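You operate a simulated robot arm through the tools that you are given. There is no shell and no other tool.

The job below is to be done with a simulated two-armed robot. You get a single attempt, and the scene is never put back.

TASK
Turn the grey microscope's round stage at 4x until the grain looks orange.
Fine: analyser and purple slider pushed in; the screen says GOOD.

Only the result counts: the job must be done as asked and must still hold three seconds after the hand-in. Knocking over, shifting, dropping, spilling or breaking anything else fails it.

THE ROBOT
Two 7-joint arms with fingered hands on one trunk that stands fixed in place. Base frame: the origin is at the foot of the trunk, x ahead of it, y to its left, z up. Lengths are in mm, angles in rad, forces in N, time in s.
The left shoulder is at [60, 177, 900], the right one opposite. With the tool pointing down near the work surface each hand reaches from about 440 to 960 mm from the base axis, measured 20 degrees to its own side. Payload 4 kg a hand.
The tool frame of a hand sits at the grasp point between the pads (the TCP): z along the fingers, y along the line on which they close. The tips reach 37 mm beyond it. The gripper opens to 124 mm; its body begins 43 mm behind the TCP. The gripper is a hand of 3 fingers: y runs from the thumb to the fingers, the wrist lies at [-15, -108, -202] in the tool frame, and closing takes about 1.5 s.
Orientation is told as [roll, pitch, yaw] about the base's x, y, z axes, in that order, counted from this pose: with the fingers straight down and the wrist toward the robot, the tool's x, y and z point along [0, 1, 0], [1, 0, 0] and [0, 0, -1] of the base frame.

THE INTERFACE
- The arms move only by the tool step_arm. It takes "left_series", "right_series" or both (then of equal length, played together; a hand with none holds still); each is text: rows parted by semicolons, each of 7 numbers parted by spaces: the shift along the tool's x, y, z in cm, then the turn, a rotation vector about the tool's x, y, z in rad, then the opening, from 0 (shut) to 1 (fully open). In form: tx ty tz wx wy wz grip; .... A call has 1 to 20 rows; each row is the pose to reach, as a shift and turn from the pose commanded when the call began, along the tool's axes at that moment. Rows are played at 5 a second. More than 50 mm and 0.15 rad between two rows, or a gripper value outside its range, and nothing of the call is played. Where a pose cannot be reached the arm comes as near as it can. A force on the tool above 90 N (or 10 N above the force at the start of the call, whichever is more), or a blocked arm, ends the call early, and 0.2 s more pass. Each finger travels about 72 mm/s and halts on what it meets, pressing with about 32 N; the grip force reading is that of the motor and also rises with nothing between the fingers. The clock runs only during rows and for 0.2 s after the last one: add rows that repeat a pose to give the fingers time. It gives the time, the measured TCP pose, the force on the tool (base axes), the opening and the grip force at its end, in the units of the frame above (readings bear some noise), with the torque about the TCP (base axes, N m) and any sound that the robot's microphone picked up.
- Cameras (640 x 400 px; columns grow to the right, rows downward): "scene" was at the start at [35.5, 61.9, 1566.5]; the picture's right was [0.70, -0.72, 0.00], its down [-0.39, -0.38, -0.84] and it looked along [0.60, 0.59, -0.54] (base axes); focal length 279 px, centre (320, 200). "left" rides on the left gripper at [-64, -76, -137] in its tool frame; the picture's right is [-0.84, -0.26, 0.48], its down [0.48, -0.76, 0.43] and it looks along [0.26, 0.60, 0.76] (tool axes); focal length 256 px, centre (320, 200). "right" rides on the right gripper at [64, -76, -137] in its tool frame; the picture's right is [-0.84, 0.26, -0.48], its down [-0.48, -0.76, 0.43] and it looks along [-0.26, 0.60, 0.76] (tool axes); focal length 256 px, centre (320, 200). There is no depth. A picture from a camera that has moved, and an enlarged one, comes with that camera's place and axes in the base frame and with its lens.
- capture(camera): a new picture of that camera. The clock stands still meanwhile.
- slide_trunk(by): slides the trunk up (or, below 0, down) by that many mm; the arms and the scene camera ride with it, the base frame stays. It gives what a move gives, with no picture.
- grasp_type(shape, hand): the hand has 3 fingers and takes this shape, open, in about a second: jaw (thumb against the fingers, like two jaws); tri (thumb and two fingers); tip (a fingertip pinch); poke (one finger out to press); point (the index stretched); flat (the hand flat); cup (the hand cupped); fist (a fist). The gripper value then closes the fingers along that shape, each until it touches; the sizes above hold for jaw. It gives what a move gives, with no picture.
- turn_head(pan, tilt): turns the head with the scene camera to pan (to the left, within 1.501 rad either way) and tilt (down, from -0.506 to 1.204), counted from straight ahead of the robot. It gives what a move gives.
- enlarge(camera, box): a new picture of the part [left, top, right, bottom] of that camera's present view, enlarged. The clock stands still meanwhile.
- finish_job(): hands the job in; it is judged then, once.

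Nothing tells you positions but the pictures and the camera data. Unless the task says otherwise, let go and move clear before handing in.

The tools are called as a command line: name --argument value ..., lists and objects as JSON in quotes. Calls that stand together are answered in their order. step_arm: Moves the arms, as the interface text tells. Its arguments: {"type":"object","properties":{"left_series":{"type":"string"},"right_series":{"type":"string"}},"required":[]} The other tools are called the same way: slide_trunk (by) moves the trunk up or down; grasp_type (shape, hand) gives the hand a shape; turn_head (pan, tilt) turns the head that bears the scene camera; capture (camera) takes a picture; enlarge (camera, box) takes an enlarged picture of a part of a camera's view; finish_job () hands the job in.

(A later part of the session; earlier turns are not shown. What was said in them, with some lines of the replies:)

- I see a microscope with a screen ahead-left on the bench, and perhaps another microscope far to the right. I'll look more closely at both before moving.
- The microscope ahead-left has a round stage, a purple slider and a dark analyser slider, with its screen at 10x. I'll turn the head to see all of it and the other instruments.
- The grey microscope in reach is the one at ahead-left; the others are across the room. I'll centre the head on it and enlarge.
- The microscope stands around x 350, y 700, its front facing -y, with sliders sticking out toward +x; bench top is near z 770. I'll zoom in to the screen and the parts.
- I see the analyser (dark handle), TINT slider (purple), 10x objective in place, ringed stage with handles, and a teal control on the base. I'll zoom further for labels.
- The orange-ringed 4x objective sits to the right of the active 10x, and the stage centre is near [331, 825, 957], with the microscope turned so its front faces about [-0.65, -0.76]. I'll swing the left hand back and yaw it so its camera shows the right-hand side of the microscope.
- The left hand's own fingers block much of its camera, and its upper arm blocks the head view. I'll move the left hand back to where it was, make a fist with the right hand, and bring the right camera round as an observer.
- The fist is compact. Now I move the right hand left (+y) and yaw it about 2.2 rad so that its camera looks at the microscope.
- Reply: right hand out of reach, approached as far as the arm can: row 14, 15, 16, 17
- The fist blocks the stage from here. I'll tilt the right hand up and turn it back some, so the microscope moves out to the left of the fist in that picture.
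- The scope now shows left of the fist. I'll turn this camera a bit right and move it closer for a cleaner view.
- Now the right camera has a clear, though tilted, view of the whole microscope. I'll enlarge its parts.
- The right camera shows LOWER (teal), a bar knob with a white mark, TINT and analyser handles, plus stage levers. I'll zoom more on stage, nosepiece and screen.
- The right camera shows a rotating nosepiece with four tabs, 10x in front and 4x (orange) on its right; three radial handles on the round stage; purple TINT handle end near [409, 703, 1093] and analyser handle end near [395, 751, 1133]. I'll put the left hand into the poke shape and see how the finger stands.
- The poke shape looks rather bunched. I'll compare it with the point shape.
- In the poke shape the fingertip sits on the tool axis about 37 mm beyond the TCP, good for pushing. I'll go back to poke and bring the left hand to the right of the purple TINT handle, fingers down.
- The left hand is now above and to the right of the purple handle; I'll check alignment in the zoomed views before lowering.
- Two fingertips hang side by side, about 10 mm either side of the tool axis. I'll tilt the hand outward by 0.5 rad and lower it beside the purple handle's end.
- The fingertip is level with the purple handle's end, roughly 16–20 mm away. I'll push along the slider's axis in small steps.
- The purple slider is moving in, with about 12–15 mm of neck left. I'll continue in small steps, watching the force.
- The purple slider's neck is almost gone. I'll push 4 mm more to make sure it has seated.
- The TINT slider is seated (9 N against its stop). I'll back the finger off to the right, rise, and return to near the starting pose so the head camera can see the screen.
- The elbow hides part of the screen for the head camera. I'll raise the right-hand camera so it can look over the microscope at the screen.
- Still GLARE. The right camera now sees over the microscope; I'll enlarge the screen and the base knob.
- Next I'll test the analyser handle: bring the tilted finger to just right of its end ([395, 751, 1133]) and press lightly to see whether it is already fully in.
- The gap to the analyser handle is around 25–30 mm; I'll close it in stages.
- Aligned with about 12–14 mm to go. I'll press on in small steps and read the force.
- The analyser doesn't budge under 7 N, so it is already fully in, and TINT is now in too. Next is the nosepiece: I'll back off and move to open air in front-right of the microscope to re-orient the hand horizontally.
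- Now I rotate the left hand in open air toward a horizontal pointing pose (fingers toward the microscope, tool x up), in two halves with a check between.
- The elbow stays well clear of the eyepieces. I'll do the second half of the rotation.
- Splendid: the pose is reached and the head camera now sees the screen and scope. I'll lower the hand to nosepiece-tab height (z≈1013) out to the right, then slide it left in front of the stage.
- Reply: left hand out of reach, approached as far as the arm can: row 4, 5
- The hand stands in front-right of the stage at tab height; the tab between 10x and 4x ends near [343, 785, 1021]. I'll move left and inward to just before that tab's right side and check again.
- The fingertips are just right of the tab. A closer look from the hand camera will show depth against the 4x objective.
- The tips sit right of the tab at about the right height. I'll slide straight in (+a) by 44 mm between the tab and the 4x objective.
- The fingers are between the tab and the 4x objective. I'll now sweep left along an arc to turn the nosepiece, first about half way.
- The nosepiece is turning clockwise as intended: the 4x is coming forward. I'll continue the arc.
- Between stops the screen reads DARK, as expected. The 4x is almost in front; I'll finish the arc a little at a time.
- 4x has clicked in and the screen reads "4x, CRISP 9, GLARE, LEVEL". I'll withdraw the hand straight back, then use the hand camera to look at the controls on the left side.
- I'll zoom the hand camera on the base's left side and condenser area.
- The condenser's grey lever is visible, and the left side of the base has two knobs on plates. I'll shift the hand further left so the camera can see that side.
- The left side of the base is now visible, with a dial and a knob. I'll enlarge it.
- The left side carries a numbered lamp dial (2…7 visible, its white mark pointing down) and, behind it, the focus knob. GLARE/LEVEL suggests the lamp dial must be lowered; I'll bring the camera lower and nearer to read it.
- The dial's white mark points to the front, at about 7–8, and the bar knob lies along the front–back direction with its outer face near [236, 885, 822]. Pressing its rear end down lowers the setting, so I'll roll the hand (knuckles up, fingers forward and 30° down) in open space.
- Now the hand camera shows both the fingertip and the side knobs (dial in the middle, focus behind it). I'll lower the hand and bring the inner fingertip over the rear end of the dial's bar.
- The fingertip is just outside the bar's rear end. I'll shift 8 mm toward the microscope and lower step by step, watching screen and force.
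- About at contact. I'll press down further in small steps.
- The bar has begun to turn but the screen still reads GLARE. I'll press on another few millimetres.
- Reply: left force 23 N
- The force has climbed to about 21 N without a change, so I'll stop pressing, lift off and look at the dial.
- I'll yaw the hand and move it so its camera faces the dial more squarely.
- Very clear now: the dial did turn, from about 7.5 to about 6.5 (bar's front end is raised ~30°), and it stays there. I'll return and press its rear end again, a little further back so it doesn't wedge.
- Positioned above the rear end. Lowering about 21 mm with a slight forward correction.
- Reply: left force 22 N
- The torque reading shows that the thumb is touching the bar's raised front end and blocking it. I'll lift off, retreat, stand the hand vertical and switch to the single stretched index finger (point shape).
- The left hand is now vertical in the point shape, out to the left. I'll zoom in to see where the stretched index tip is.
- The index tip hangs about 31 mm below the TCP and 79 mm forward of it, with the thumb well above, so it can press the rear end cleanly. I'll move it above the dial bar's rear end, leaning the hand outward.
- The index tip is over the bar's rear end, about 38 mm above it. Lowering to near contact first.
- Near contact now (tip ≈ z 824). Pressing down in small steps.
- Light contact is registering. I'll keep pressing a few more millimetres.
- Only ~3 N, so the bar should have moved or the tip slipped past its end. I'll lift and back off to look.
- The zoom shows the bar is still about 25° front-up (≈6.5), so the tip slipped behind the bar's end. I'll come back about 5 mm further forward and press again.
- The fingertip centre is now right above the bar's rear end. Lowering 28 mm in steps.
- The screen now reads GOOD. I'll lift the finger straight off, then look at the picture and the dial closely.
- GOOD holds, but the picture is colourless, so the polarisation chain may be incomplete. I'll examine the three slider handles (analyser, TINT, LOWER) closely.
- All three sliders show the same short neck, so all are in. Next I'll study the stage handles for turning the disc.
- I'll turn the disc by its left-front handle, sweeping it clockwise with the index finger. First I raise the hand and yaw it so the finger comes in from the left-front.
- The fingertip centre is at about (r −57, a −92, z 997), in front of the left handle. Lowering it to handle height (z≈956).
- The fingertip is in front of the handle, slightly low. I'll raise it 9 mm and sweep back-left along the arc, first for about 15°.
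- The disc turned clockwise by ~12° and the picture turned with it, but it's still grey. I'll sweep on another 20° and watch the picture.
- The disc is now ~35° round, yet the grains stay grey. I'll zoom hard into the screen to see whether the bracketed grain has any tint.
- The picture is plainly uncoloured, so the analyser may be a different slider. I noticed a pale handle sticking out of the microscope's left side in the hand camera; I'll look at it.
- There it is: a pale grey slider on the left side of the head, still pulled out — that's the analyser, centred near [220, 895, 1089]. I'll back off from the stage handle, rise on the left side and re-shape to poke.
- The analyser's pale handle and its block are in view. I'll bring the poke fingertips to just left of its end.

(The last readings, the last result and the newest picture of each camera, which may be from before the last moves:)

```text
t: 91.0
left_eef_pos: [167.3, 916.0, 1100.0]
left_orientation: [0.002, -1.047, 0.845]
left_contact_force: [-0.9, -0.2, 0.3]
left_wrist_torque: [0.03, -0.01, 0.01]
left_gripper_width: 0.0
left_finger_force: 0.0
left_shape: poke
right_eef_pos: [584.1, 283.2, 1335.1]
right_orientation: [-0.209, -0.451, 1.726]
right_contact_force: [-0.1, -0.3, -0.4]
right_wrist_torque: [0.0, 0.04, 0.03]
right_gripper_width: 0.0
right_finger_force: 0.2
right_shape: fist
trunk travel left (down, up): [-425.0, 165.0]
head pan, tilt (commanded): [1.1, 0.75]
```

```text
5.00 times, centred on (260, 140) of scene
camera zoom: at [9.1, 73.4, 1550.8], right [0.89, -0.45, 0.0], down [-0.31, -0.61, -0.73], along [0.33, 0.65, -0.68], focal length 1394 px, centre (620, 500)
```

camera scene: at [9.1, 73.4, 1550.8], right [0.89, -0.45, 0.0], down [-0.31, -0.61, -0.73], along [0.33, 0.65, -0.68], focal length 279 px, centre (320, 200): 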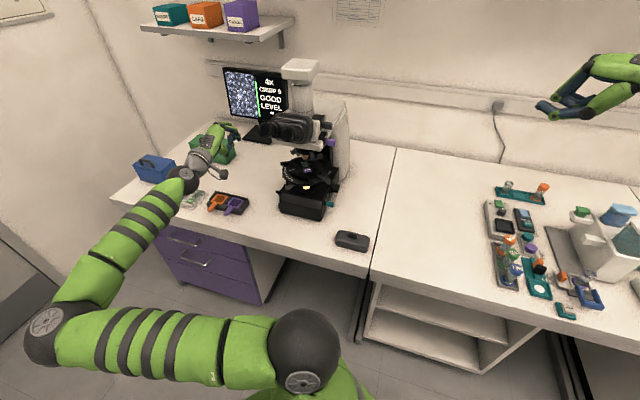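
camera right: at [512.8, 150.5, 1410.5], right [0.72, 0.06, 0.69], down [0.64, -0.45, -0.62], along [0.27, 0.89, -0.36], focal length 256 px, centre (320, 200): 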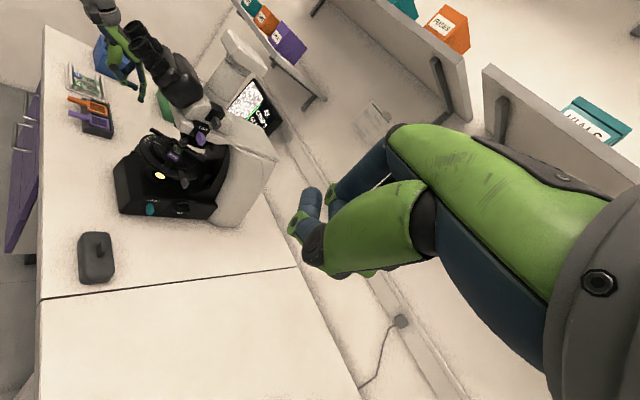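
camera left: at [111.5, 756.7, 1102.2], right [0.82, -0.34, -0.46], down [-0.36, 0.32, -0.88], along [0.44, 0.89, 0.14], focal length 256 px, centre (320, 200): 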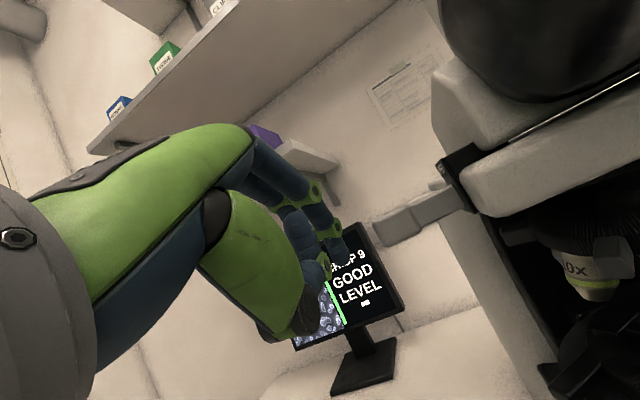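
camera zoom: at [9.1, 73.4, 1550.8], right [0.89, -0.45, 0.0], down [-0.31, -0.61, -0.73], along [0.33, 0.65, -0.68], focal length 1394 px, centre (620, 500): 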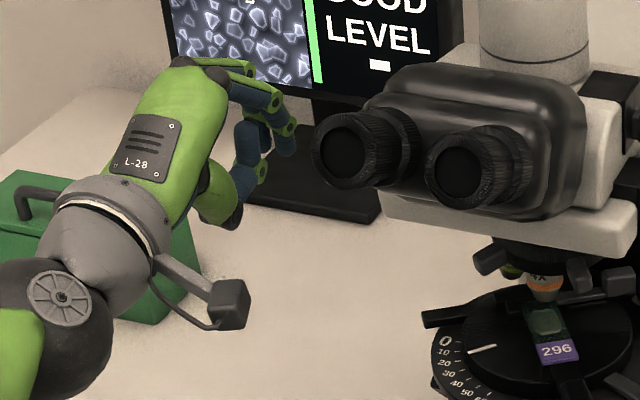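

The handle's end is at about r −140, a −45, z 1088; my fingertip is 23 mm to its left and 9 mm too far back. I'll correct and start pushing toward the head.

step_arm --left_series "-0.3 -0.4 -0.69 0 0 0 1; -1.2 -0.4 -0.69 0 0 0 1; -2 -0.4 -0.69 0 0 0 1; -2.6 -0.4 -0.69 0 0 0 1; -3.1 -0.4 -0.69 0 0 0 1; -3.1 -0.4 -0.69 0 0 0 1"

enlarge --camera "left" --box '[280, 150, 480, 300]'

enlarge --camera "scene" --box '[205, 100, 315, 180]'

```text
t: 92.5
left_eef_pos: [186.7, 887.7, 1098.0]
left_orientation: [0.001, -1.046, 0.846]
left_contact_force: [-0.6, -0.1, -0.3]
left_wrist_torque: [0.01, -0.06, 0.02]
left_gripper_width: 0.0
left_finger_force: 0.0
left_shape: poke
right_eef_pos: [584.4, 283.7, 1336.2]
right_orientation: [-0.207, -0.452, 1.725]
right_contact_force: [0.1, 0.0, 0.1]
right_wrist_torque: [-0.04, 0.02, 0.0]
right_gripper_width: 0.0
right_finger_force: 0.1
right_shape: fist
trunk travel left (down, up): [-425.0, 165.0]
head pan, tilt (commanded): [1.1, 0.75]
```

```text
2.67 times, centred on (380, 225) of left
camera zoom: at [130.1, 729.4, 1101.5], right [0.82, -0.34, -0.46], down [-0.36, 0.32, -0.88], along [0.44, 0.89, 0.14], focal length 683 px, centre (160, 133)
```

zoom: 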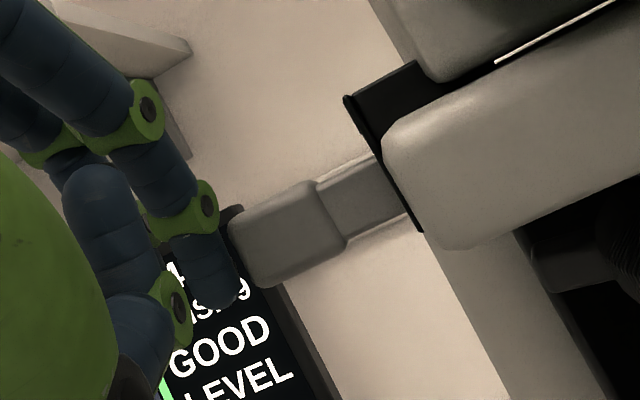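

```text
5.00 times, centred on (260, 140) of scene
camera zoom: at [9.2, 73.4, 1550.8], right [0.89, -0.45, 0.0], down [-0.31, -0.61, -0.73], along [0.33, 0.65, -0.68], focal length 1394 px, centre (620, 500)
```

zoom: 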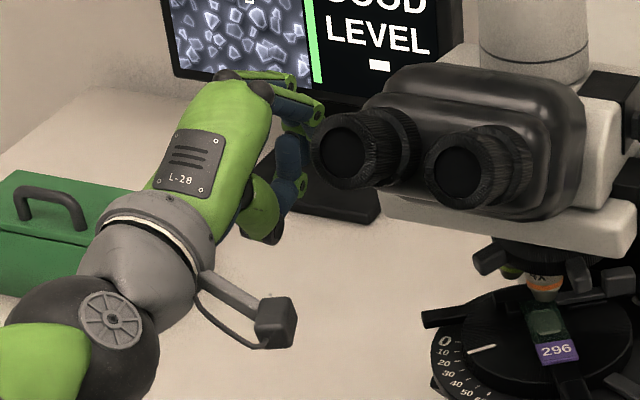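

The analyser slider is moving in. I'll continue in small steps and watch the force.

step_arm --left_series "-0.4 0 0 0 0 0 1; -0.8 0 0 0 0 0 1; -1.2 0 0 0 0 0 1; -1.5 0 0 0 0 0 1; -1.5 0 0 0 0 0 1"

enlarge --camera "left" --box '[280, 150, 480, 300]'

enlarge --camera "scene" --box '[205, 60, 315, 180]'

```text
t: 93.7
left_eef_pos: [198.2, 878.9, 1100.0]
left_orientation: [0.0, -1.047, 0.846]
left_contact_force: [-0.8, -0.3, 0.7]
left_wrist_torque: [0.01, -0.02, -0.01]
left_gripper_width: 0.0
left_finger_force: 0.0
left_shape: poke
right_eef_pos: [584.7, 284.5, 1333.9]
right_orientation: [-0.205, -0.451, 1.726]
right_contact_force: [-0.7, -0.2, -0.5]
right_wrist_torque: [0.01, 0.01, -0.04]
right_gripper_width: 0.0
right_finger_force: 0.0
right_shape: fist
trunk travel left (down, up): [-425.0, 165.0]
head pan, tilt (commanded): [1.1, 0.75]
```

```text
2.67 times, centred on (380, 225) of left
camera zoom: at [141.6, 720.1, 1102.2], right [0.82, -0.34, -0.46], down [-0.36, 0.32, -0.88], along [0.44, 0.89, 0.14], focal length 683 px, centre (160, 133)
```

zoom: 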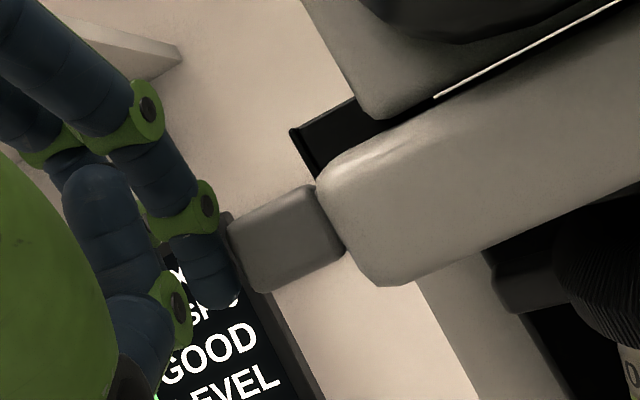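

```text
3.33 times, centred on (260, 120) of scene
camera zoom: at [9.1, 73.4, 1550.8], right [0.89, -0.45, 0.0], down [-0.31, -0.61, -0.73], along [0.33, 0.65, -0.68], focal length 930 px, centre (520, 467)
```

zoom: 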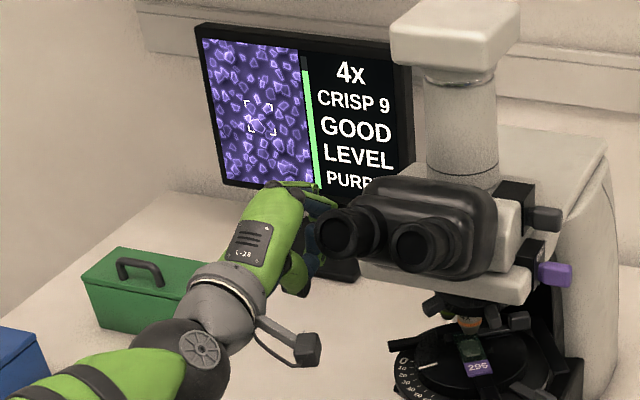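

The screen turned purple and its last line reads "PURP…" — the colour readout is alive. I'll press the analyser a little more to be sure it is seated.

step_arm --left_series "-0.3 0 0 0 0 0 1; -0.6 0 0 0 0 0 1; -0.6 0 0 0 0 0 1"

enlarge --camera "left" --box '[280, 150, 480, 300]'

```text
t: 94.5
left_eef_pos: [198.7, 877.5, 1100.2]
left_orientation: [-0.003, -1.046, 0.852]
left_contact_force: [-7.3, 8.3, 3.2]
left_wrist_torque: [0.02, -0.06, 0.25]
left_gripper_width: 0.2
left_finger_force: 0.0
left_shape: poke
right_eef_pos: [583.7, 284.6, 1334.9]
right_orientation: [-0.208, -0.45, 1.727]
right_contact_force: [-0.1, 0.5, -0.3]
right_wrist_torque: [-0.03, -0.03, 0.02]
right_gripper_width: 0.0
right_finger_force: 0.0
right_shape: fist
trunk travel left (down, up): [-425.0, 165.0]
head pan, tilt (commanded): [1.1, 0.75]
```

```text
2.67 times, centred on (380, 225) of left
camera zoom: at [143.8, 717.7, 1101.6], right [0.82, -0.34, -0.46], down [-0.36, 0.32, -0.88], along [0.44, 0.89, 0.14], focal length 683 px, centre (160, 133)
```

zoom: 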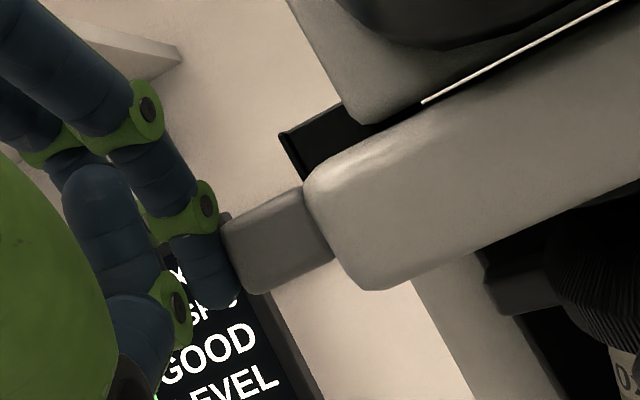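

Seated at 11 N. I'll back off to the left and read the screen in full.

step_arm --left_series "1 0 0 0 0 0 1; 3 0 0 0 0 0 1; 5.5 0 -1 0 0 0 1; 8.5 -1 -3 0 0 0 1; 11.5 -2 -5 0 0 0 1; 11.5 -2 -5 0 0 0 1"

enlarge --camera "scene" --box '[215, 60, 295, 125]'

enlarge --camera "scene" --box '[265, 145, 345, 200]'

enlarge --camera "left" --box '[240, 150, 480, 330]'

```text
t: 95.8
left_eef_pos: [83.1, 912.1, 1108.3]
left_orientation: [0.0, -1.047, 0.845]
left_contact_force: [0.5, 0.2, 0.4]
left_wrist_torque: [-0.03, -0.03, 0.01]
left_gripper_width: 0.0
left_finger_force: 0.0
left_shape: poke
right_eef_pos: [583.5, 283.3, 1334.8]
right_orientation: [-0.206, -0.453, 1.726]
right_contact_force: [0.8, -0.1, -0.7]
right_wrist_torque: [0.0, 0.0, -0.05]
right_gripper_width: 0.0
right_finger_force: 0.1
right_shape: fist
trunk travel left (down, up): [-425.0, 165.0]
head pan, tilt (commanded): [1.1, 0.75]
```

```text
6.15 times, centred on (255, 92) of scene
camera zoom: at [9.2, 73.4, 1550.8], right [0.89, -0.45, 0.0], down [-0.31, -0.61, -0.73], along [0.33, 0.65, -0.68], focal length 1716 px, centre (720, 862)
```

zoom: 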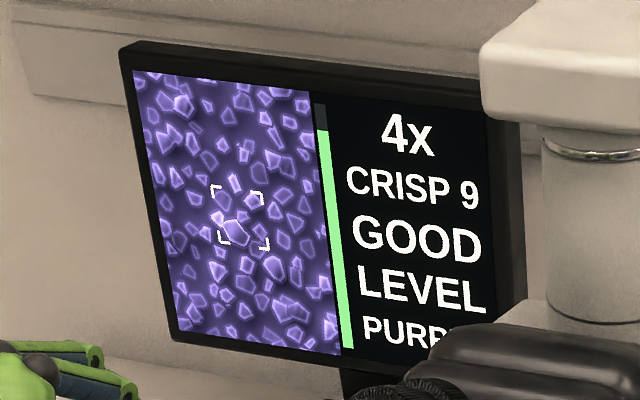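

```text
7.27 times, centred on (305, 172) of scene
camera zoom: at [9.2, 73.4, 1550.8], right [0.89, -0.45, 0.0], down [-0.31, -0.61, -0.73], along [0.33, 0.65, -0.68], focal length 2028 px, centre (429, 400)
```

zoom: 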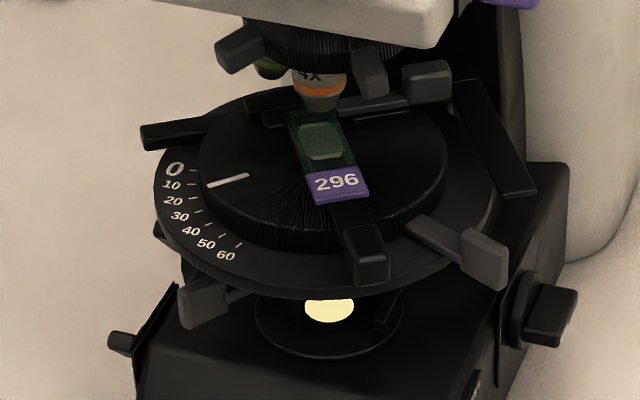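

```text
2.22 times, centred on (360, 240) of left
camera zoom: at [26.3, 753.2, 1109.9], right [0.82, -0.34, -0.46], down [-0.36, 0.32, -0.88], along [0.44, 0.89, 0.14], focal length 569 px, centre (231, 111)
```

zoom: 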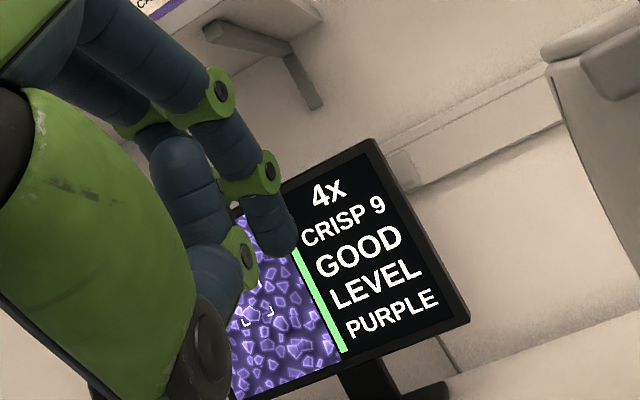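

Analyser is in and the readout says PURPLE; now the stage must be turned to ORANGE. I'll bring the hand round to the front (horizontal pose) to push the disc's front knob to the left, continuing clockwise.

step_arm --left_series "-0.5 -0.9 -0.5 -0.034 0.034 0.128 1; -1 -1.8 -1.1 -0.068 0.068 0.255 1; -1.5 -2.7 -1.6 -0.103 0.103 0.383 1; -2 -3.6 -2.2 -0.137 0.137 0.511 1; -2.5 -4.5 -2.7 -0.171 0.171 0.638 1; -3 -5.4 -3.3 -0.205 0.205 0.766 1; -3.5 -6.3 -3.8 -0.239 0.239 0.894 1; -4 -7.2 -4.3 -0.274 0.274 1.021 1; -4.5 -8.1 -4.9 -0.308 0.308 1.149 1; -5 -9 -5.4 -0.342 0.342 1.277 1; -5.5 -9.9 -6 -0.376 0.376 1.404 1; -6 -10.7 -6.5 -0.4105 0.4105 1.532 1; -6 -10.7 -6.5 -0.4105 0.4105 1.532 1"

capture --camera "scene"

```text
t: 98.7
left_eef_pos: [59.6, 801.3, 1078.2]
left_orientation: [1.544, 0.002, -0.727]
left_contact_force: [-0.2, -0.5, 0.0]
left_wrist_torque: [0.0, -0.01, -0.02]
left_gripper_width: 0.0
left_finger_force: 0.0
left_shape: poke
left hand out of reach, approached as far as the arm can: row 1, 11, 12, 13
right_eef_pos: [585.2, 283.2, 1334.7]
right_orientation: [-0.206, -0.451, 1.727]
right_contact_force: [0.1, -0.6, 0.1]
right_wrist_torque: [0.0, -0.01, 0.02]
right_gripper_width: 0.0
right_finger_force: 0.0
right_shape: fist
trunk travel left (down, up): [-425.0, 165.0]
head pan, tilt (commanded): [1.1, 0.75]
```

```text
taken
camera scene: at [9.1, 73.4, 1550.8], right [0.89, -0.45, 0.0], down [-0.31, -0.61, -0.73], along [0.33, 0.65, -0.68], focal length 279 px, centre (320, 200)
```

scene: 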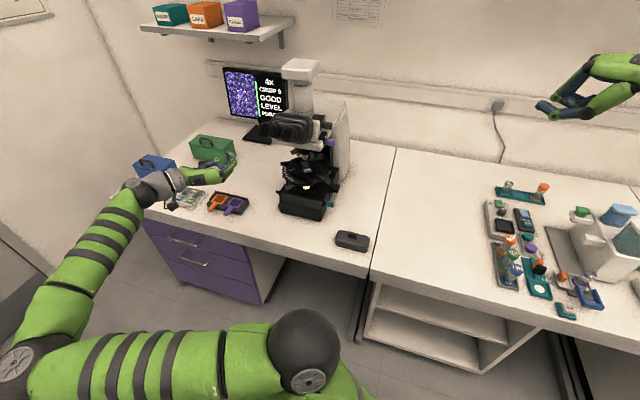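

Pose nearly reached. I'll slide right along the front of the bench at decreasing height toward the front of the stage.

step_arm --left_series "-1 4 0 0 0 0 1; -3 8 0 0 0 0 1; -5 12 0 0 0 0 1; -7 16 0.3 0 0 0 1; -9 20 0.6 0 0 0 1; -11 24 1 0 0 0 1; -11 25 1.5 0 0 0 1; -11 25 1.5 0 0 0 1"

enlarge --camera "scene" --box '[250, 130, 350, 205]'

enlarge --camera "right" --box '[100, 90, 220, 190]'

capture --camera "left"

```text
t: 100.5
left_eef_pos: [282.2, 646.7, 1003.1]
left_orientation: [1.54, 0.021, -0.719]
left_contact_force: [-0.5, 0.5, -0.8]
left_wrist_torque: [-0.01, 0.0, -0.01]
left_gripper_width: 0.1
left_finger_force: 0.1
left_shape: poke
left hand out of reach, approached as far as the arm can: row 1, 2, 3, 4, 5, 6, 7, 8
right_eef_pos: [583.4, 283.0, 1335.9]
right_orientation: [-0.206, -0.451, 1.728]
right_contact_force: [-0.1, 0.2, -0.4]
right_wrist_torque: [0.04, 0.01, 0.01]
right_gripper_width: 0.3
right_finger_force: 0.1
right_shape: fist
trunk travel left (down, up): [-425.0, 165.0]
head pan, tilt (commanded): [1.1, 0.75]
```

```text
5.33 times, centred on (300, 168) of scene
camera zoom: at [8.9, 73.2, 1550.8], right [0.89, -0.45, 0.0], down [-0.31, -0.61, -0.73], along [0.33, 0.65, -0.68], focal length 1487 px, centre (427, 373)
```

zoom: 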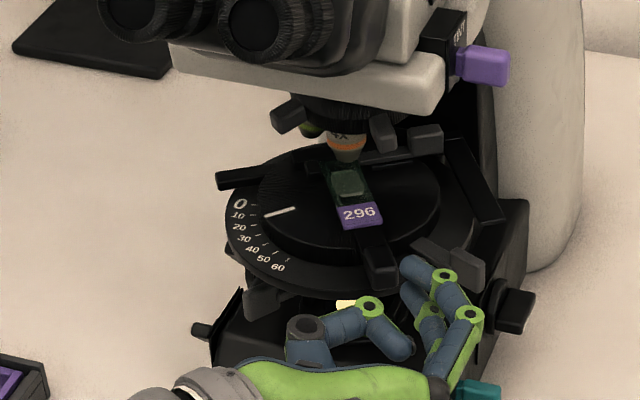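

```text
4.00 times, centred on (160, 140) of right
camera zoom: at [512.6, 150.3, 1410.6], right [0.72, 0.06, 0.69], down [0.64, -0.45, -0.62], along [0.27, 0.89, -0.36], focal length 1024 px, centre (960, 440)
```

zoom: 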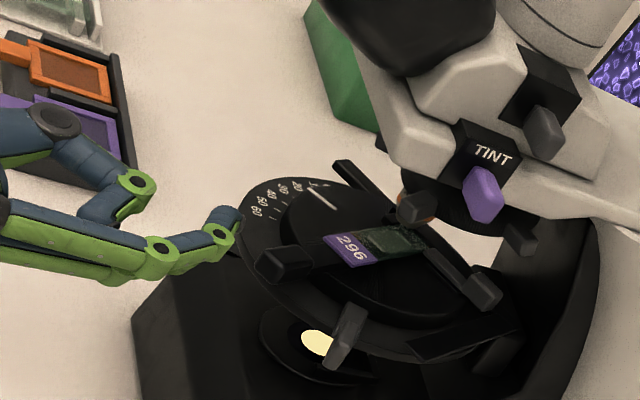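

```text
taken
camera left: at [132.5, 595.0, 945.4], right [0.1, 0.52, -0.85], down [-0.27, 0.83, 0.48], along [0.96, 0.18, 0.22], focal length 256 px, centre (320, 200)
```

left: 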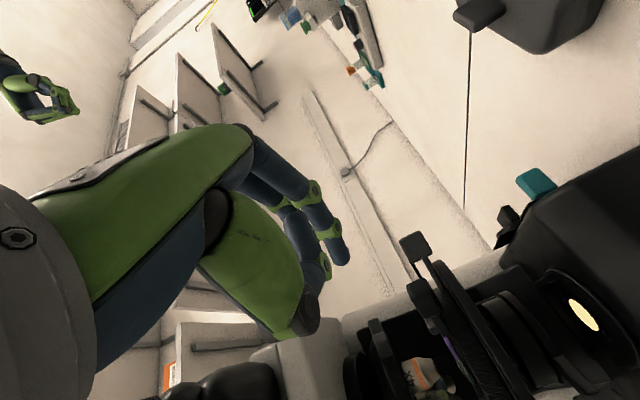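

The hand is in front-right of the front knob. I'll lower to knob height and move in to just right of that knob, then check.

step_arm --left_series "-0.8 -0.8 1 0 0 0 1; -1.8 -1.5 2 0 0 0 1; -2.8 -1.7 3 0 0 0 1; -3.5 -1.7 4 0 0 0 1; -3.5 -1.7 4 0 0 0 1"

enlarge --camera "scene" --box '[270, 145, 350, 205]'

enlarge --camera "right" --box '[130, 110, 220, 190]'

enlarge --camera "left" --box '[300, 200, 520, 400]'

```text
t: 101.7
left_eef_pos: [309.3, 689.1, 993.9]
left_orientation: [1.55, 0.013, -0.722]
left_contact_force: [0.7, -0.1, -0.6]
left_wrist_torque: [-0.02, 0.0, -0.02]
left_gripper_width: 0.2
left_finger_force: 0.0
left_shape: poke
left hand out of reach, approached as far as the arm can: row 1, 2, 3, 4, 5
right_eef_pos: [585.0, 283.2, 1334.6]
right_orientation: [-0.206, -0.452, 1.727]
right_contact_force: [-0.7, 0.3, -0.1]
right_wrist_torque: [-0.02, 0.01, 0.03]
right_gripper_width: 0.1
right_finger_force: 0.0
right_shape: fist
trunk travel left (down, up): [-425.0, 165.0]
head pan, tilt (commanded): [1.1, 0.75]
```

```text
6.67 times, centred on (310, 175) of scene
camera zoom: at [9.2, 73.3, 1550.8], right [0.89, -0.45, 0.0], down [-0.31, -0.61, -0.73], along [0.33, 0.65, -0.68], focal length 1859 px, centre (387, 367)
```

zoom: 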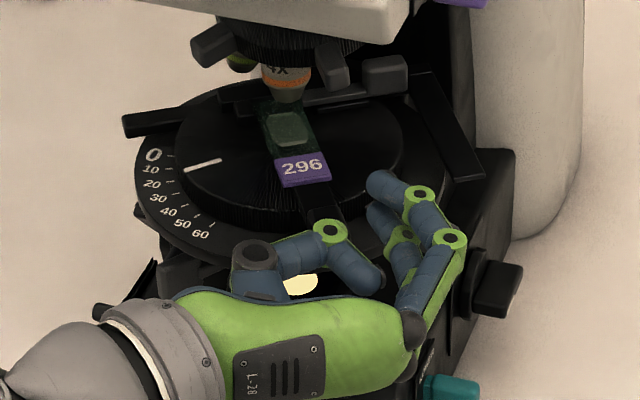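

```text
5.00 times, centred on (175, 150) of right
camera zoom: at [512.8, 150.4, 1410.5], right [0.72, 0.06, 0.69], down [0.64, -0.45, -0.62], along [0.27, 0.89, -0.36], focal length 1280 px, centre (1045, 450)
```

zoom: 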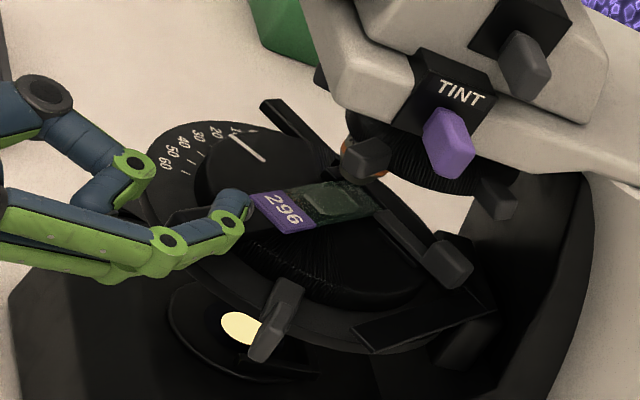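

```text
2.00 times, centred on (410, 300) of left
camera zoom: at [160.0, 636.0, 934.9], right [0.11, 0.53, -0.84], down [-0.27, 0.83, 0.48], along [0.96, 0.18, 0.23], focal length 512 px, centre (140, 0)
```

zoom: 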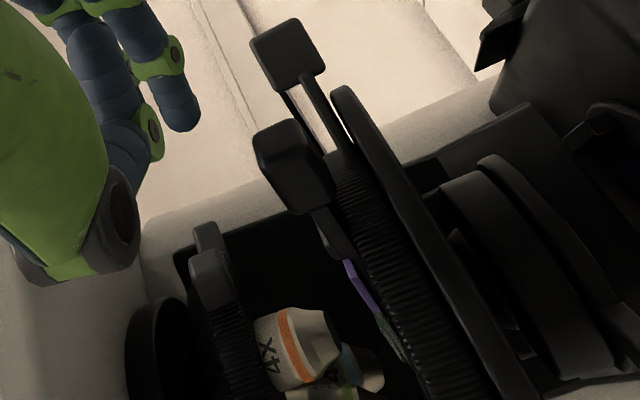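

The arm can't get lower here by itself (z 994, want ~966), so I'll lower the trunk by 30 mm, which brings the whole hand down; the fingers are clear of knob and lever.

slide_trunk --by -30

enlarge --camera "scene" --box '[270, 145, 350, 205]'

enlarge --camera "right" --box '[130, 110, 220, 190]'

enlarge --camera "left" --box '[300, 200, 520, 400]'

```text
t: 102.4
left_eef_pos: [308.4, 688.4, 964.6]
left_orientation: [1.55, 0.013, -0.722]
left_contact_force: [-0.9, -1.0, 0.8]
left_wrist_torque: [-0.02, 0.0, 0.0]
left_gripper_width: 0.0
left_finger_force: 0.1
left_shape: poke
right_eef_pos: [584.0, 282.3, 1304.5]
right_orientation: [-0.207, -0.452, 1.727]
right_contact_force: [-0.4, 0.2, 0.1]
right_wrist_torque: [-0.02, 0.01, 0.01]
right_gripper_width: 0.1
right_finger_force: 0.1
right_shape: fist
trunk travel left (down, up): [-395.0, 195.0]
head pan, tilt (commanded): [1.1, 0.75]
```

```text
6.67 times, centred on (310, 175) of scene
camera zoom: at [9.1, 73.3, 1520.8], right [0.89, -0.45, 0.0], down [-0.31, -0.61, -0.73], along [0.33, 0.65, -0.68], focal length 1859 px, centre (387, 367)
```

zoom: 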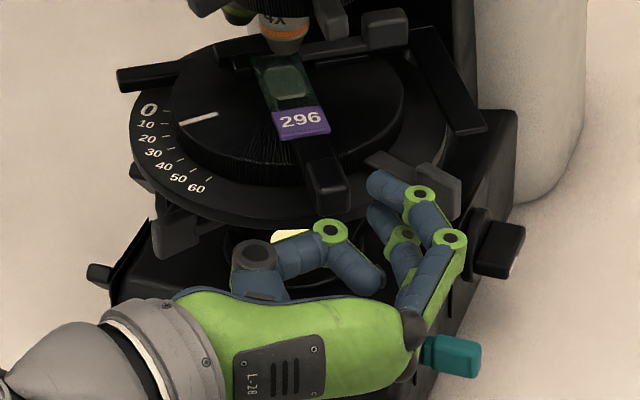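

```text
5.00 times, centred on (175, 150) of right
camera zoom: at [512.7, 150.4, 1380.6], right [0.72, 0.06, 0.69], down [0.64, -0.45, -0.62], along [0.27, 0.89, -0.36], focal length 1280 px, centre (1045, 450)
```

zoom: 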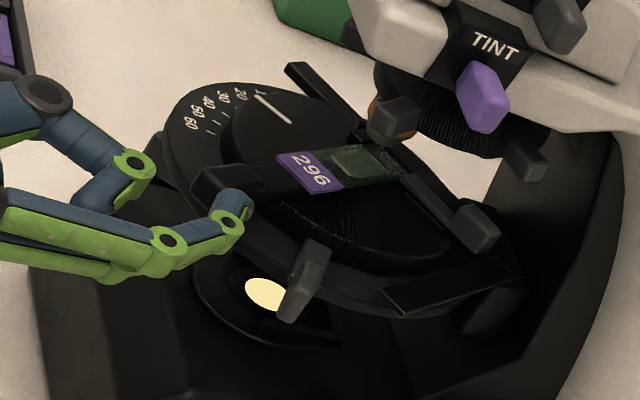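

```text
2.00 times, centred on (410, 300) of left
camera zoom: at [160.0, 635.8, 905.1], right [0.11, 0.53, -0.84], down [-0.27, 0.83, 0.48], along [0.96, 0.18, 0.23], focal length 512 px, centre (140, 0)
```

zoom: 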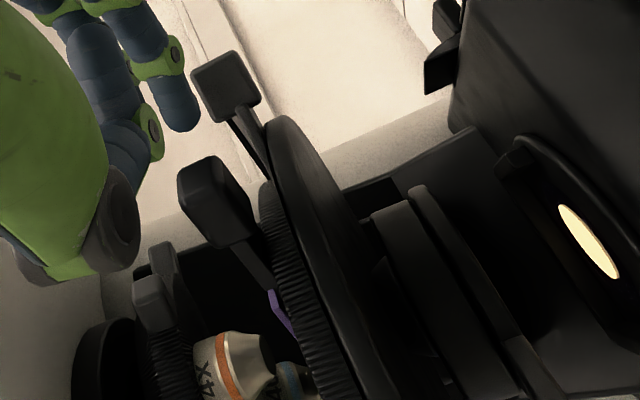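

Fingers are right of the front knob at its height. First a small move in, to check the arm tracks properly.

step_arm --left_series "0 -0.2 0.4 0 0 0 1; 0 -0.4 0.8 0 0 0 1; 0 -0.4 0.8 0 0 0 1"

```text
t: 103.2
left_eef_pos: [311.4, 696.8, 964.9]
left_orientation: [1.549, 0.015, -0.722]
left_contact_force: [0.2, 1.1, 0.3]
left_wrist_torque: [0.01, -0.03, -0.03]
left_gripper_width: 0.0
left_finger_force: 0.1
left_shape: poke
right_eef_pos: [584.9, 282.8, 1306.4]
right_orientation: [-0.205, -0.45, 1.726]
right_contact_force: [0.9, 0.8, 0.1]
right_wrist_torque: [0.0, -0.02, 0.04]
right_gripper_width: 0.0
right_finger_force: 0.1
right_shape: fist
trunk travel left (down, up): [-395.0, 195.0]
head pan, tilt (commanded): [1.1, 0.75]
```

Tracking well. Now I sweep the front knob to the left (clockwise), about 20° first.

step_arm --left_series "0 -0.9 0.2 0 0 0 1; 0 -1.8 0.1 0 0 0 1; 0 -2.7 -0.3 0 0 0 1; 0 -3.4 -0.65 0 0 0 1; 0 -4.15 -1 0 0 0 1; 0 -4.15 -1 0 0 0 1"

enlarge --camera "scene" --box '[265, 140, 345, 200]'

enlarge --camera "scene" --box '[215, 50, 295, 115]'

```text
t: 104.6
left_eef_pos: [278.3, 715.8, 973.5]
left_orientation: [1.542, 0.018, -0.722]
left_contact_force: [0.8, 0.0, 0.0]
left_wrist_torque: [-0.04, -0.02, -0.02]
left_gripper_width: 0.0
left_finger_force: 0.0
left_shape: poke
left hand out of reach, approached as far as the arm can: row 4, 5, 6
right_eef_pos: [584.0, 283.4, 1305.3]
right_orientation: [-0.206, -0.451, 1.726]
right_contact_force: [-0.4, -0.1, 0.2]
right_wrist_torque: [0.02, -0.03, -0.02]
right_gripper_width: 0.0
right_finger_force: 0.1
right_shape: fist
trunk travel left (down, up): [-395.0, 195.0]
head pan, tilt (commanded): [1.1, 0.75]
```

```text
6.67 times, centred on (305, 170) of scene
camera zoom: at [9.2, 73.4, 1520.8], right [0.89, -0.45, 0.0], down [-0.31, -0.61, -0.73], along [0.33, 0.65, -0.68], focal length 1859 px, centre (420, 400)
```

zoom: 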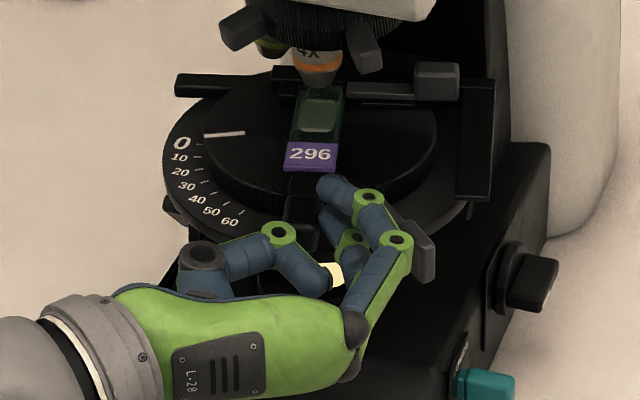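

```text
6.15 times, centred on (255, 82) of scene
camera zoom: at [9.2, 73.4, 1520.8], right [0.89, -0.45, 0.0], down [-0.31, -0.61, -0.73], along [0.33, 0.65, -0.68], focal length 1716 px, centre (720, 923)
```

zoom: 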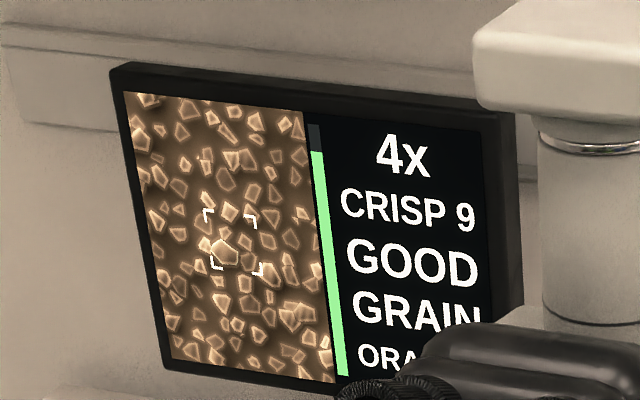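

The readout changed to GRAIN / ORA… and the picture is orange-brown. I'll check the whole screen from the other camera before deciding on a little more margin.

enlarge --camera "right" --box '[220, 60, 300, 140]'

enlarge --camera "scene" --box '[225, 60, 285, 115]'

enlarge --camera "scene" --box '[285, 140, 325, 170]'

```text
5.00 times, centred on (260, 100) of right
camera zoom: at [512.8, 150.4, 1380.5], right [0.72, 0.06, 0.69], down [0.64, -0.45, -0.62], along [0.27, 0.89, -0.36], focal length 1280 px, centre (620, 700)
```

zoom: 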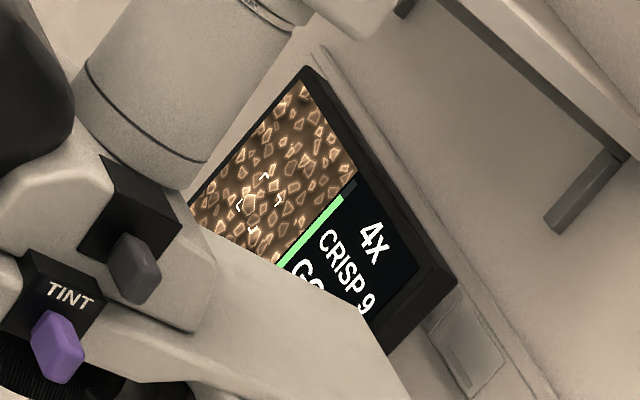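

```text
7.27 times, centred on (255, 88) of scene
camera zoom: at [9.2, 73.4, 1520.8], right [0.89, -0.45, 0.0], down [-0.31, -0.61, -0.73], along [0.33, 0.65, -0.68], focal length 2028 px, centre (793, 1018)
```

zoom: 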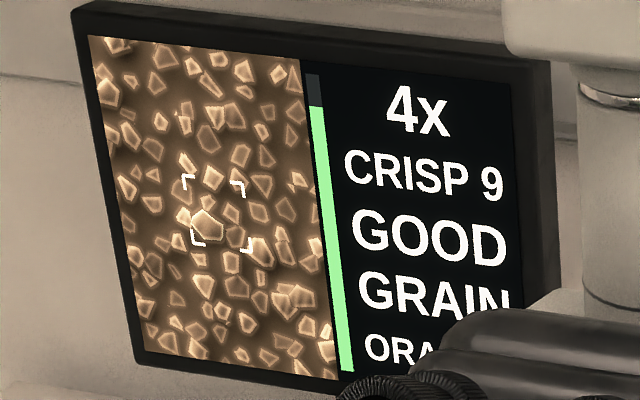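

```text
13.33 times, centred on (305, 155) of scene
camera zoom: at [9.2, 73.4, 1520.8], right [0.89, -0.45, 0.0], down [-0.31, -0.61, -0.73], along [0.33, 0.65, -0.68], focal length 3718 px, centre (520, 800)
```

zoom: 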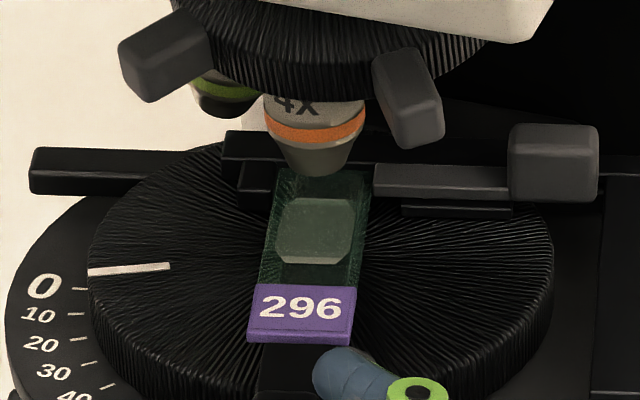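

It reads ORANGE, with the white line now about 7° past 0. The purple side is behind us, so a further ~8° the same way should bring it nearer the middle of the orange range; I'll nudge gently.

step_arm --left_series "0 -0.4 -0.1 0 0 0 1; 0 -0.8 -0.2 0 0 0 1; 0 -1.2 -0.3 0 0 0 1; 0 -1.2 -0.3 0 0 0 1"

enlarge --camera "scene" --box '[225, 60, 285, 115]'

enlarge --camera "scene" --box '[275, 140, 335, 185]'

```text
t: 105.6
left_eef_pos: [269.9, 723.1, 978.7]
left_orientation: [1.541, 0.018, -0.721]
left_contact_force: [-0.4, -0.2, -0.6]
left_wrist_torque: [0.01, 0.01, -0.03]
left_gripper_width: 0.0
left_finger_force: 0.1
left_shape: poke
left hand out of reach, approached as far as the arm can: row 3, 4
right_eef_pos: [584.2, 283.0, 1305.1]
right_orientation: [-0.205, -0.449, 1.726]
right_contact_force: [0.7, 0.1, -0.3]
right_wrist_torque: [-0.01, -0.01, 0.01]
right_gripper_width: 0.0
right_finger_force: 0.1
right_shape: fist
trunk travel left (down, up): [-395.0, 195.0]
head pan, tilt (commanded): [1.1, 0.75]
```

```text
7.27 times, centred on (255, 88) of scene
camera zoom: at [9.2, 73.4, 1520.8], right [0.89, -0.45, 0.0], down [-0.31, -0.61, -0.73], along [0.33, 0.65, -0.68], focal length 2028 px, centre (793, 1018)
```

zoom: 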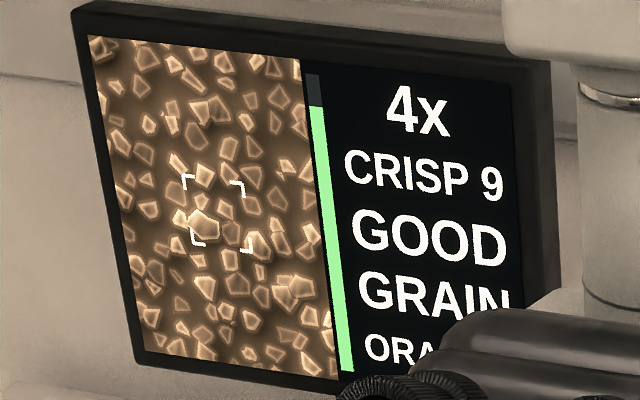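

```text
8.89 times, centred on (305, 162) of scene
camera zoom: at [9.2, 73.4, 1520.8], right [0.89, -0.45, 0.0], down [-0.31, -0.61, -0.73], along [0.33, 0.65, -0.68], focal length 2479 px, centre (453, 533)
```

zoom: 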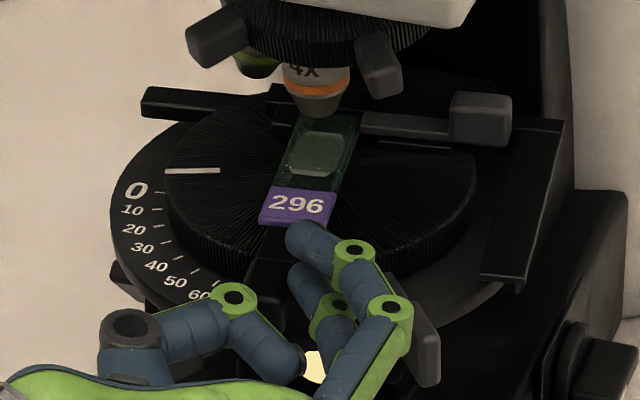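

Still GRAIN / ORANGE with GOOD. Now I'll withdraw the fingers straight back (radially from the front knob) so as not to turn the disc.

step_arm --left_series "0 0.1 -0.8 0 0 0 1; 0 0.1 -1.8 0 0 0 1; 0 0.1 -3 0 0 0 1; 0 0 -4.5 0 0 0 1; 0 0 -6 0 0 0 1; 0 0 -6 0 0 0 1"

enlarge --camera "scene" --box '[225, 60, 285, 115]'

enlarge --camera "scene" --box '[265, 140, 345, 200]'

```text
t: 107.0
left_eef_pos: [239.5, 680.6, 996.1]
left_orientation: [1.535, 0.022, -0.72]
left_contact_force: [0.1, 0.1, -0.1]
left_wrist_torque: [-0.02, -0.02, 0.03]
left_gripper_width: 0.0
left_finger_force: 0.1
left_shape: poke
left hand out of reach, approached as far as the arm can: row 2, 3, 4, 5, 6
right_eef_pos: [584.4, 284.5, 1304.4]
right_orientation: [-0.206, -0.45, 1.727]
right_contact_force: [0.4, 0.2, 0.0]
right_wrist_torque: [-0.04, -0.01, 0.01]
right_gripper_width: 0.0
right_finger_force: 0.1
right_shape: fist
trunk travel left (down, up): [-395.0, 195.0]
head pan, tilt (commanded): [1.1, 0.75]
```

```text
7.27 times, centred on (255, 88) of scene
camera zoom: at [9.2, 73.4, 1520.8], right [0.89, -0.45, 0.0], down [-0.31, -0.61, -0.73], along [0.33, 0.65, -0.68], focal length 2028 px, centre (793, 1018)
```

zoom: 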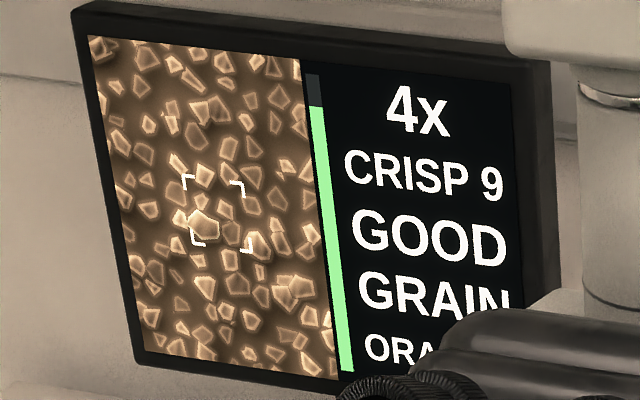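

```text
6.67 times, centred on (305, 170) of scene
camera zoom: at [9.2, 73.4, 1520.8], right [0.89, -0.45, 0.0], down [-0.31, -0.61, -0.73], along [0.33, 0.65, -0.68], focal length 1859 px, centre (420, 400)
```

zoom: 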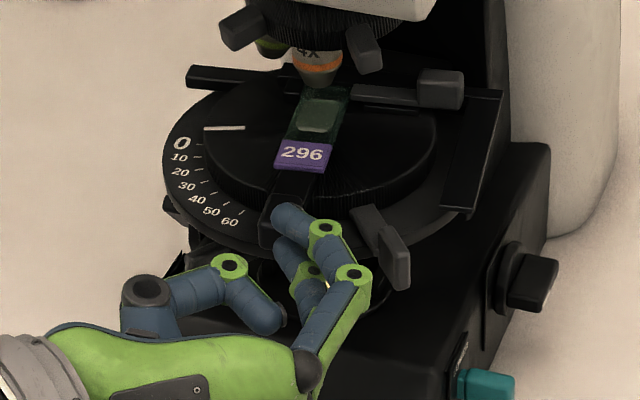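

The disc and readout are unchanged with the fingers free. I'll move the left hand clear to the left and away from the microscope, and read the full screen.

step_arm --left_series "0 -3 0 0 0 0 1; 0 -6.5 0 0 0 0 1; 0 -10 0 0 0 0 1; 0.5 -14 0 0 0 0 1; 1.5 -18 0 0 0 0 1; 2 -21 0 0 0 0 1; 2 -21 0 0 0 0 1"

capture --camera "scene"

capture --camera "left"

enlarge --camera "scene" --box '[215, 50, 345, 205]'

```text
t: 108.6
left_eef_pos: [86.5, 821.7, 1031.5]
left_orientation: [1.539, 0.014, -0.721]
left_contact_force: [0.2, -0.1, -0.2]
left_wrist_torque: [0.0, -0.01, 0.01]
left_gripper_width: 0.2
left_finger_force: 0.1
left_shape: poke
left hand out of reach, approached as far as the arm can: row 1, 2, 3, 4, 5, 6, 7
right_eef_pos: [584.4, 281.9, 1304.5]
right_orientation: [-0.206, -0.451, 1.725]
right_contact_force: [1.3, 0.8, -0.2]
right_wrist_torque: [0.02, 0.03, 0.02]
right_gripper_width: 0.0
right_finger_force: 0.1
right_shape: fist
trunk travel left (down, up): [-395.0, 195.0]
head pan, tilt (commanded): [1.1, 0.75]
```

```text
taken
camera scene: at [9.2, 73.4, 1520.8], right [0.89, -0.45, 0.0], down [-0.31, -0.61, -0.73], along [0.33, 0.65, -0.68], focal length 279 px, centre (320, 200)
```

scene: 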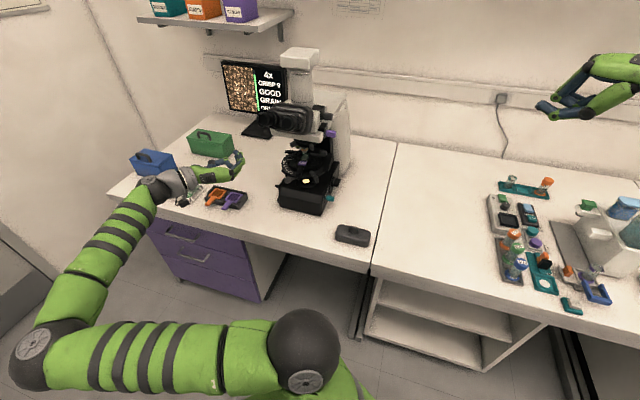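

```text
taken
camera left: at [-62.7, 768.6, 972.9], right [0.1, 0.52, -0.85], down [-0.27, 0.84, 0.48], along [0.96, 0.18, 0.22], focal length 256 px, centre (320, 200)
```

left: 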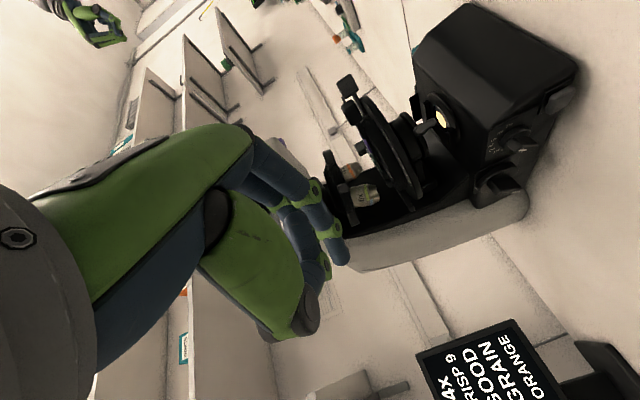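

```text
2.58 times, centred on (280, 128) of scene
camera zoom: at [9.2, 73.4, 1520.8], right [0.89, -0.45, 0.0], down [-0.31, -0.61, -0.73], along [0.33, 0.65, -0.68], focal length 720 px, centre (423, 387)
```

zoom: 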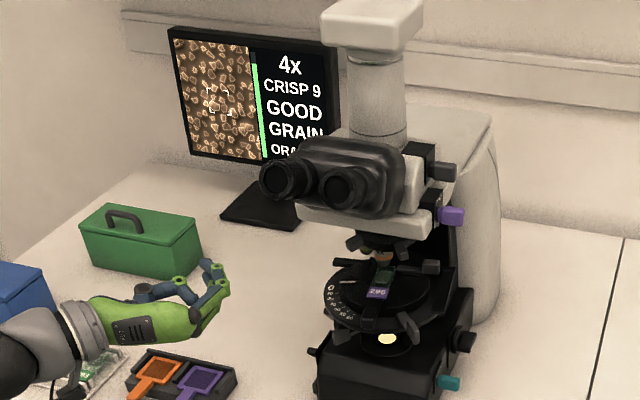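

The screen reads 4x, CRISP 9, GOOD, GRAIN, ORANGE and both hands are clear. I'll let a couple of seconds pass and read it once more before handing in.

step_arm --left_series "0 0 0 0 0 0 1; 0 0 0 0 0 0 1; 0 0 0 0 0 0 1; 0 0 0 0 0 0 1; 0 0 0 0 0 0 1; 0 0 0 0 0 0 1; 0 0 0 0 0 0 1; 0 0 0 0 0 0 1; 0 0 0 0 0 0 1; 0 0 0 0 0 0 1; 0 0 0 0 0 0 1; 0 0 0 0 0 0 1; 0 0 0 0 0 0 1; 0 0 0 0 0 0 1; 0 0 0 0 0 0 1"

enlarge --camera "left" --box '[400, 300, 580, 400]'

enlarge --camera "scene" --box '[265, 100, 355, 215]'

```text
t: 111.8
left_eef_pos: [87.1, 821.3, 1030.8]
left_orientation: [1.539, 0.013, -0.722]
left_contact_force: [-0.2, -0.3, 0.3]
left_wrist_torque: [-0.02, -0.03, 0.02]
left_gripper_width: 0.0
left_finger_force: 0.0
left_shape: poke
right_eef_pos: [583.4, 283.5, 1305.6]
right_orientation: [-0.205, -0.451, 1.726]
right_contact_force: [0.0, -0.1, -0.6]
right_wrist_torque: [-0.01, 0.0, 0.02]
right_gripper_width: 0.1
right_finger_force: 0.1
right_shape: fist
trunk travel left (down, up): [-395.0, 195.0]
head pan, tilt (commanded): [1.1, 0.75]
```

```text
3.56 times, centred on (490, 350) of left
camera zoom: at [-62.3, 768.4, 972.8], right [0.1, 0.52, -0.85], down [-0.27, 0.84, 0.48], along [0.96, 0.18, 0.22], focal length 910 px, centre (-284, -333)
```

zoom: 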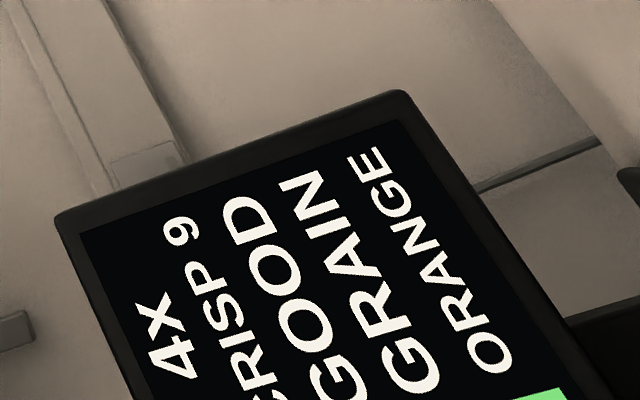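

```text
3.48 times, centred on (310, 158) of scene
camera zoom: at [9.1, 73.4, 1520.8], right [0.89, -0.45, 0.0], down [-0.31, -0.61, -0.73], along [0.33, 0.65, -0.68], focal length 970 px, centre (355, 348)
```

zoom: 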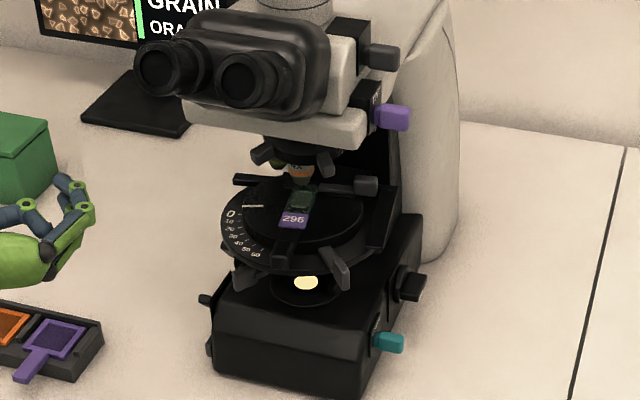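

After three seconds the screen still reads 4x, CRISP 9, GOOD, GRAIN, ORANGE. The analyser and the purple TINT slider are in, both hands are clear, and nothing else looks disturbed, so I'm handing in.

finish_job

```text
The job is handed in.
```

The job is handed in. At hand-in the grey microscope was at 4x and its screen read CRISP 9, GOOD, GRAIN, ORANGE. The reading had held for three seconds with both hands clear; I haven't seen the judge's verdict.

- **Objective:** I turned the nosepiece from 10x to 4x.
- **Sliders:** I pushed in the purple TINT slider and the analyser, which is the pale handle on the left of the head. I first took the dark handle on the right for the analyser. It didn't move when I pressed it.
- **Light:** The screen first said GLARE, so I lowered the lamp dial on the left of the base from about 7.5 until it said GOOD. On the first two tries my thumb blocked the knob, and I pressed it with about 20 N each time.
- **Stage:** I turned the round stage clockwise. The grain read PURPLE first, then ORANGE. I turned it about 8° further so it would not sit at the edge of the orange range.

I lowered the trunk by 30 mm to reach the stage knob and left it there. I saw nothing else on the bench knocked or shifted.
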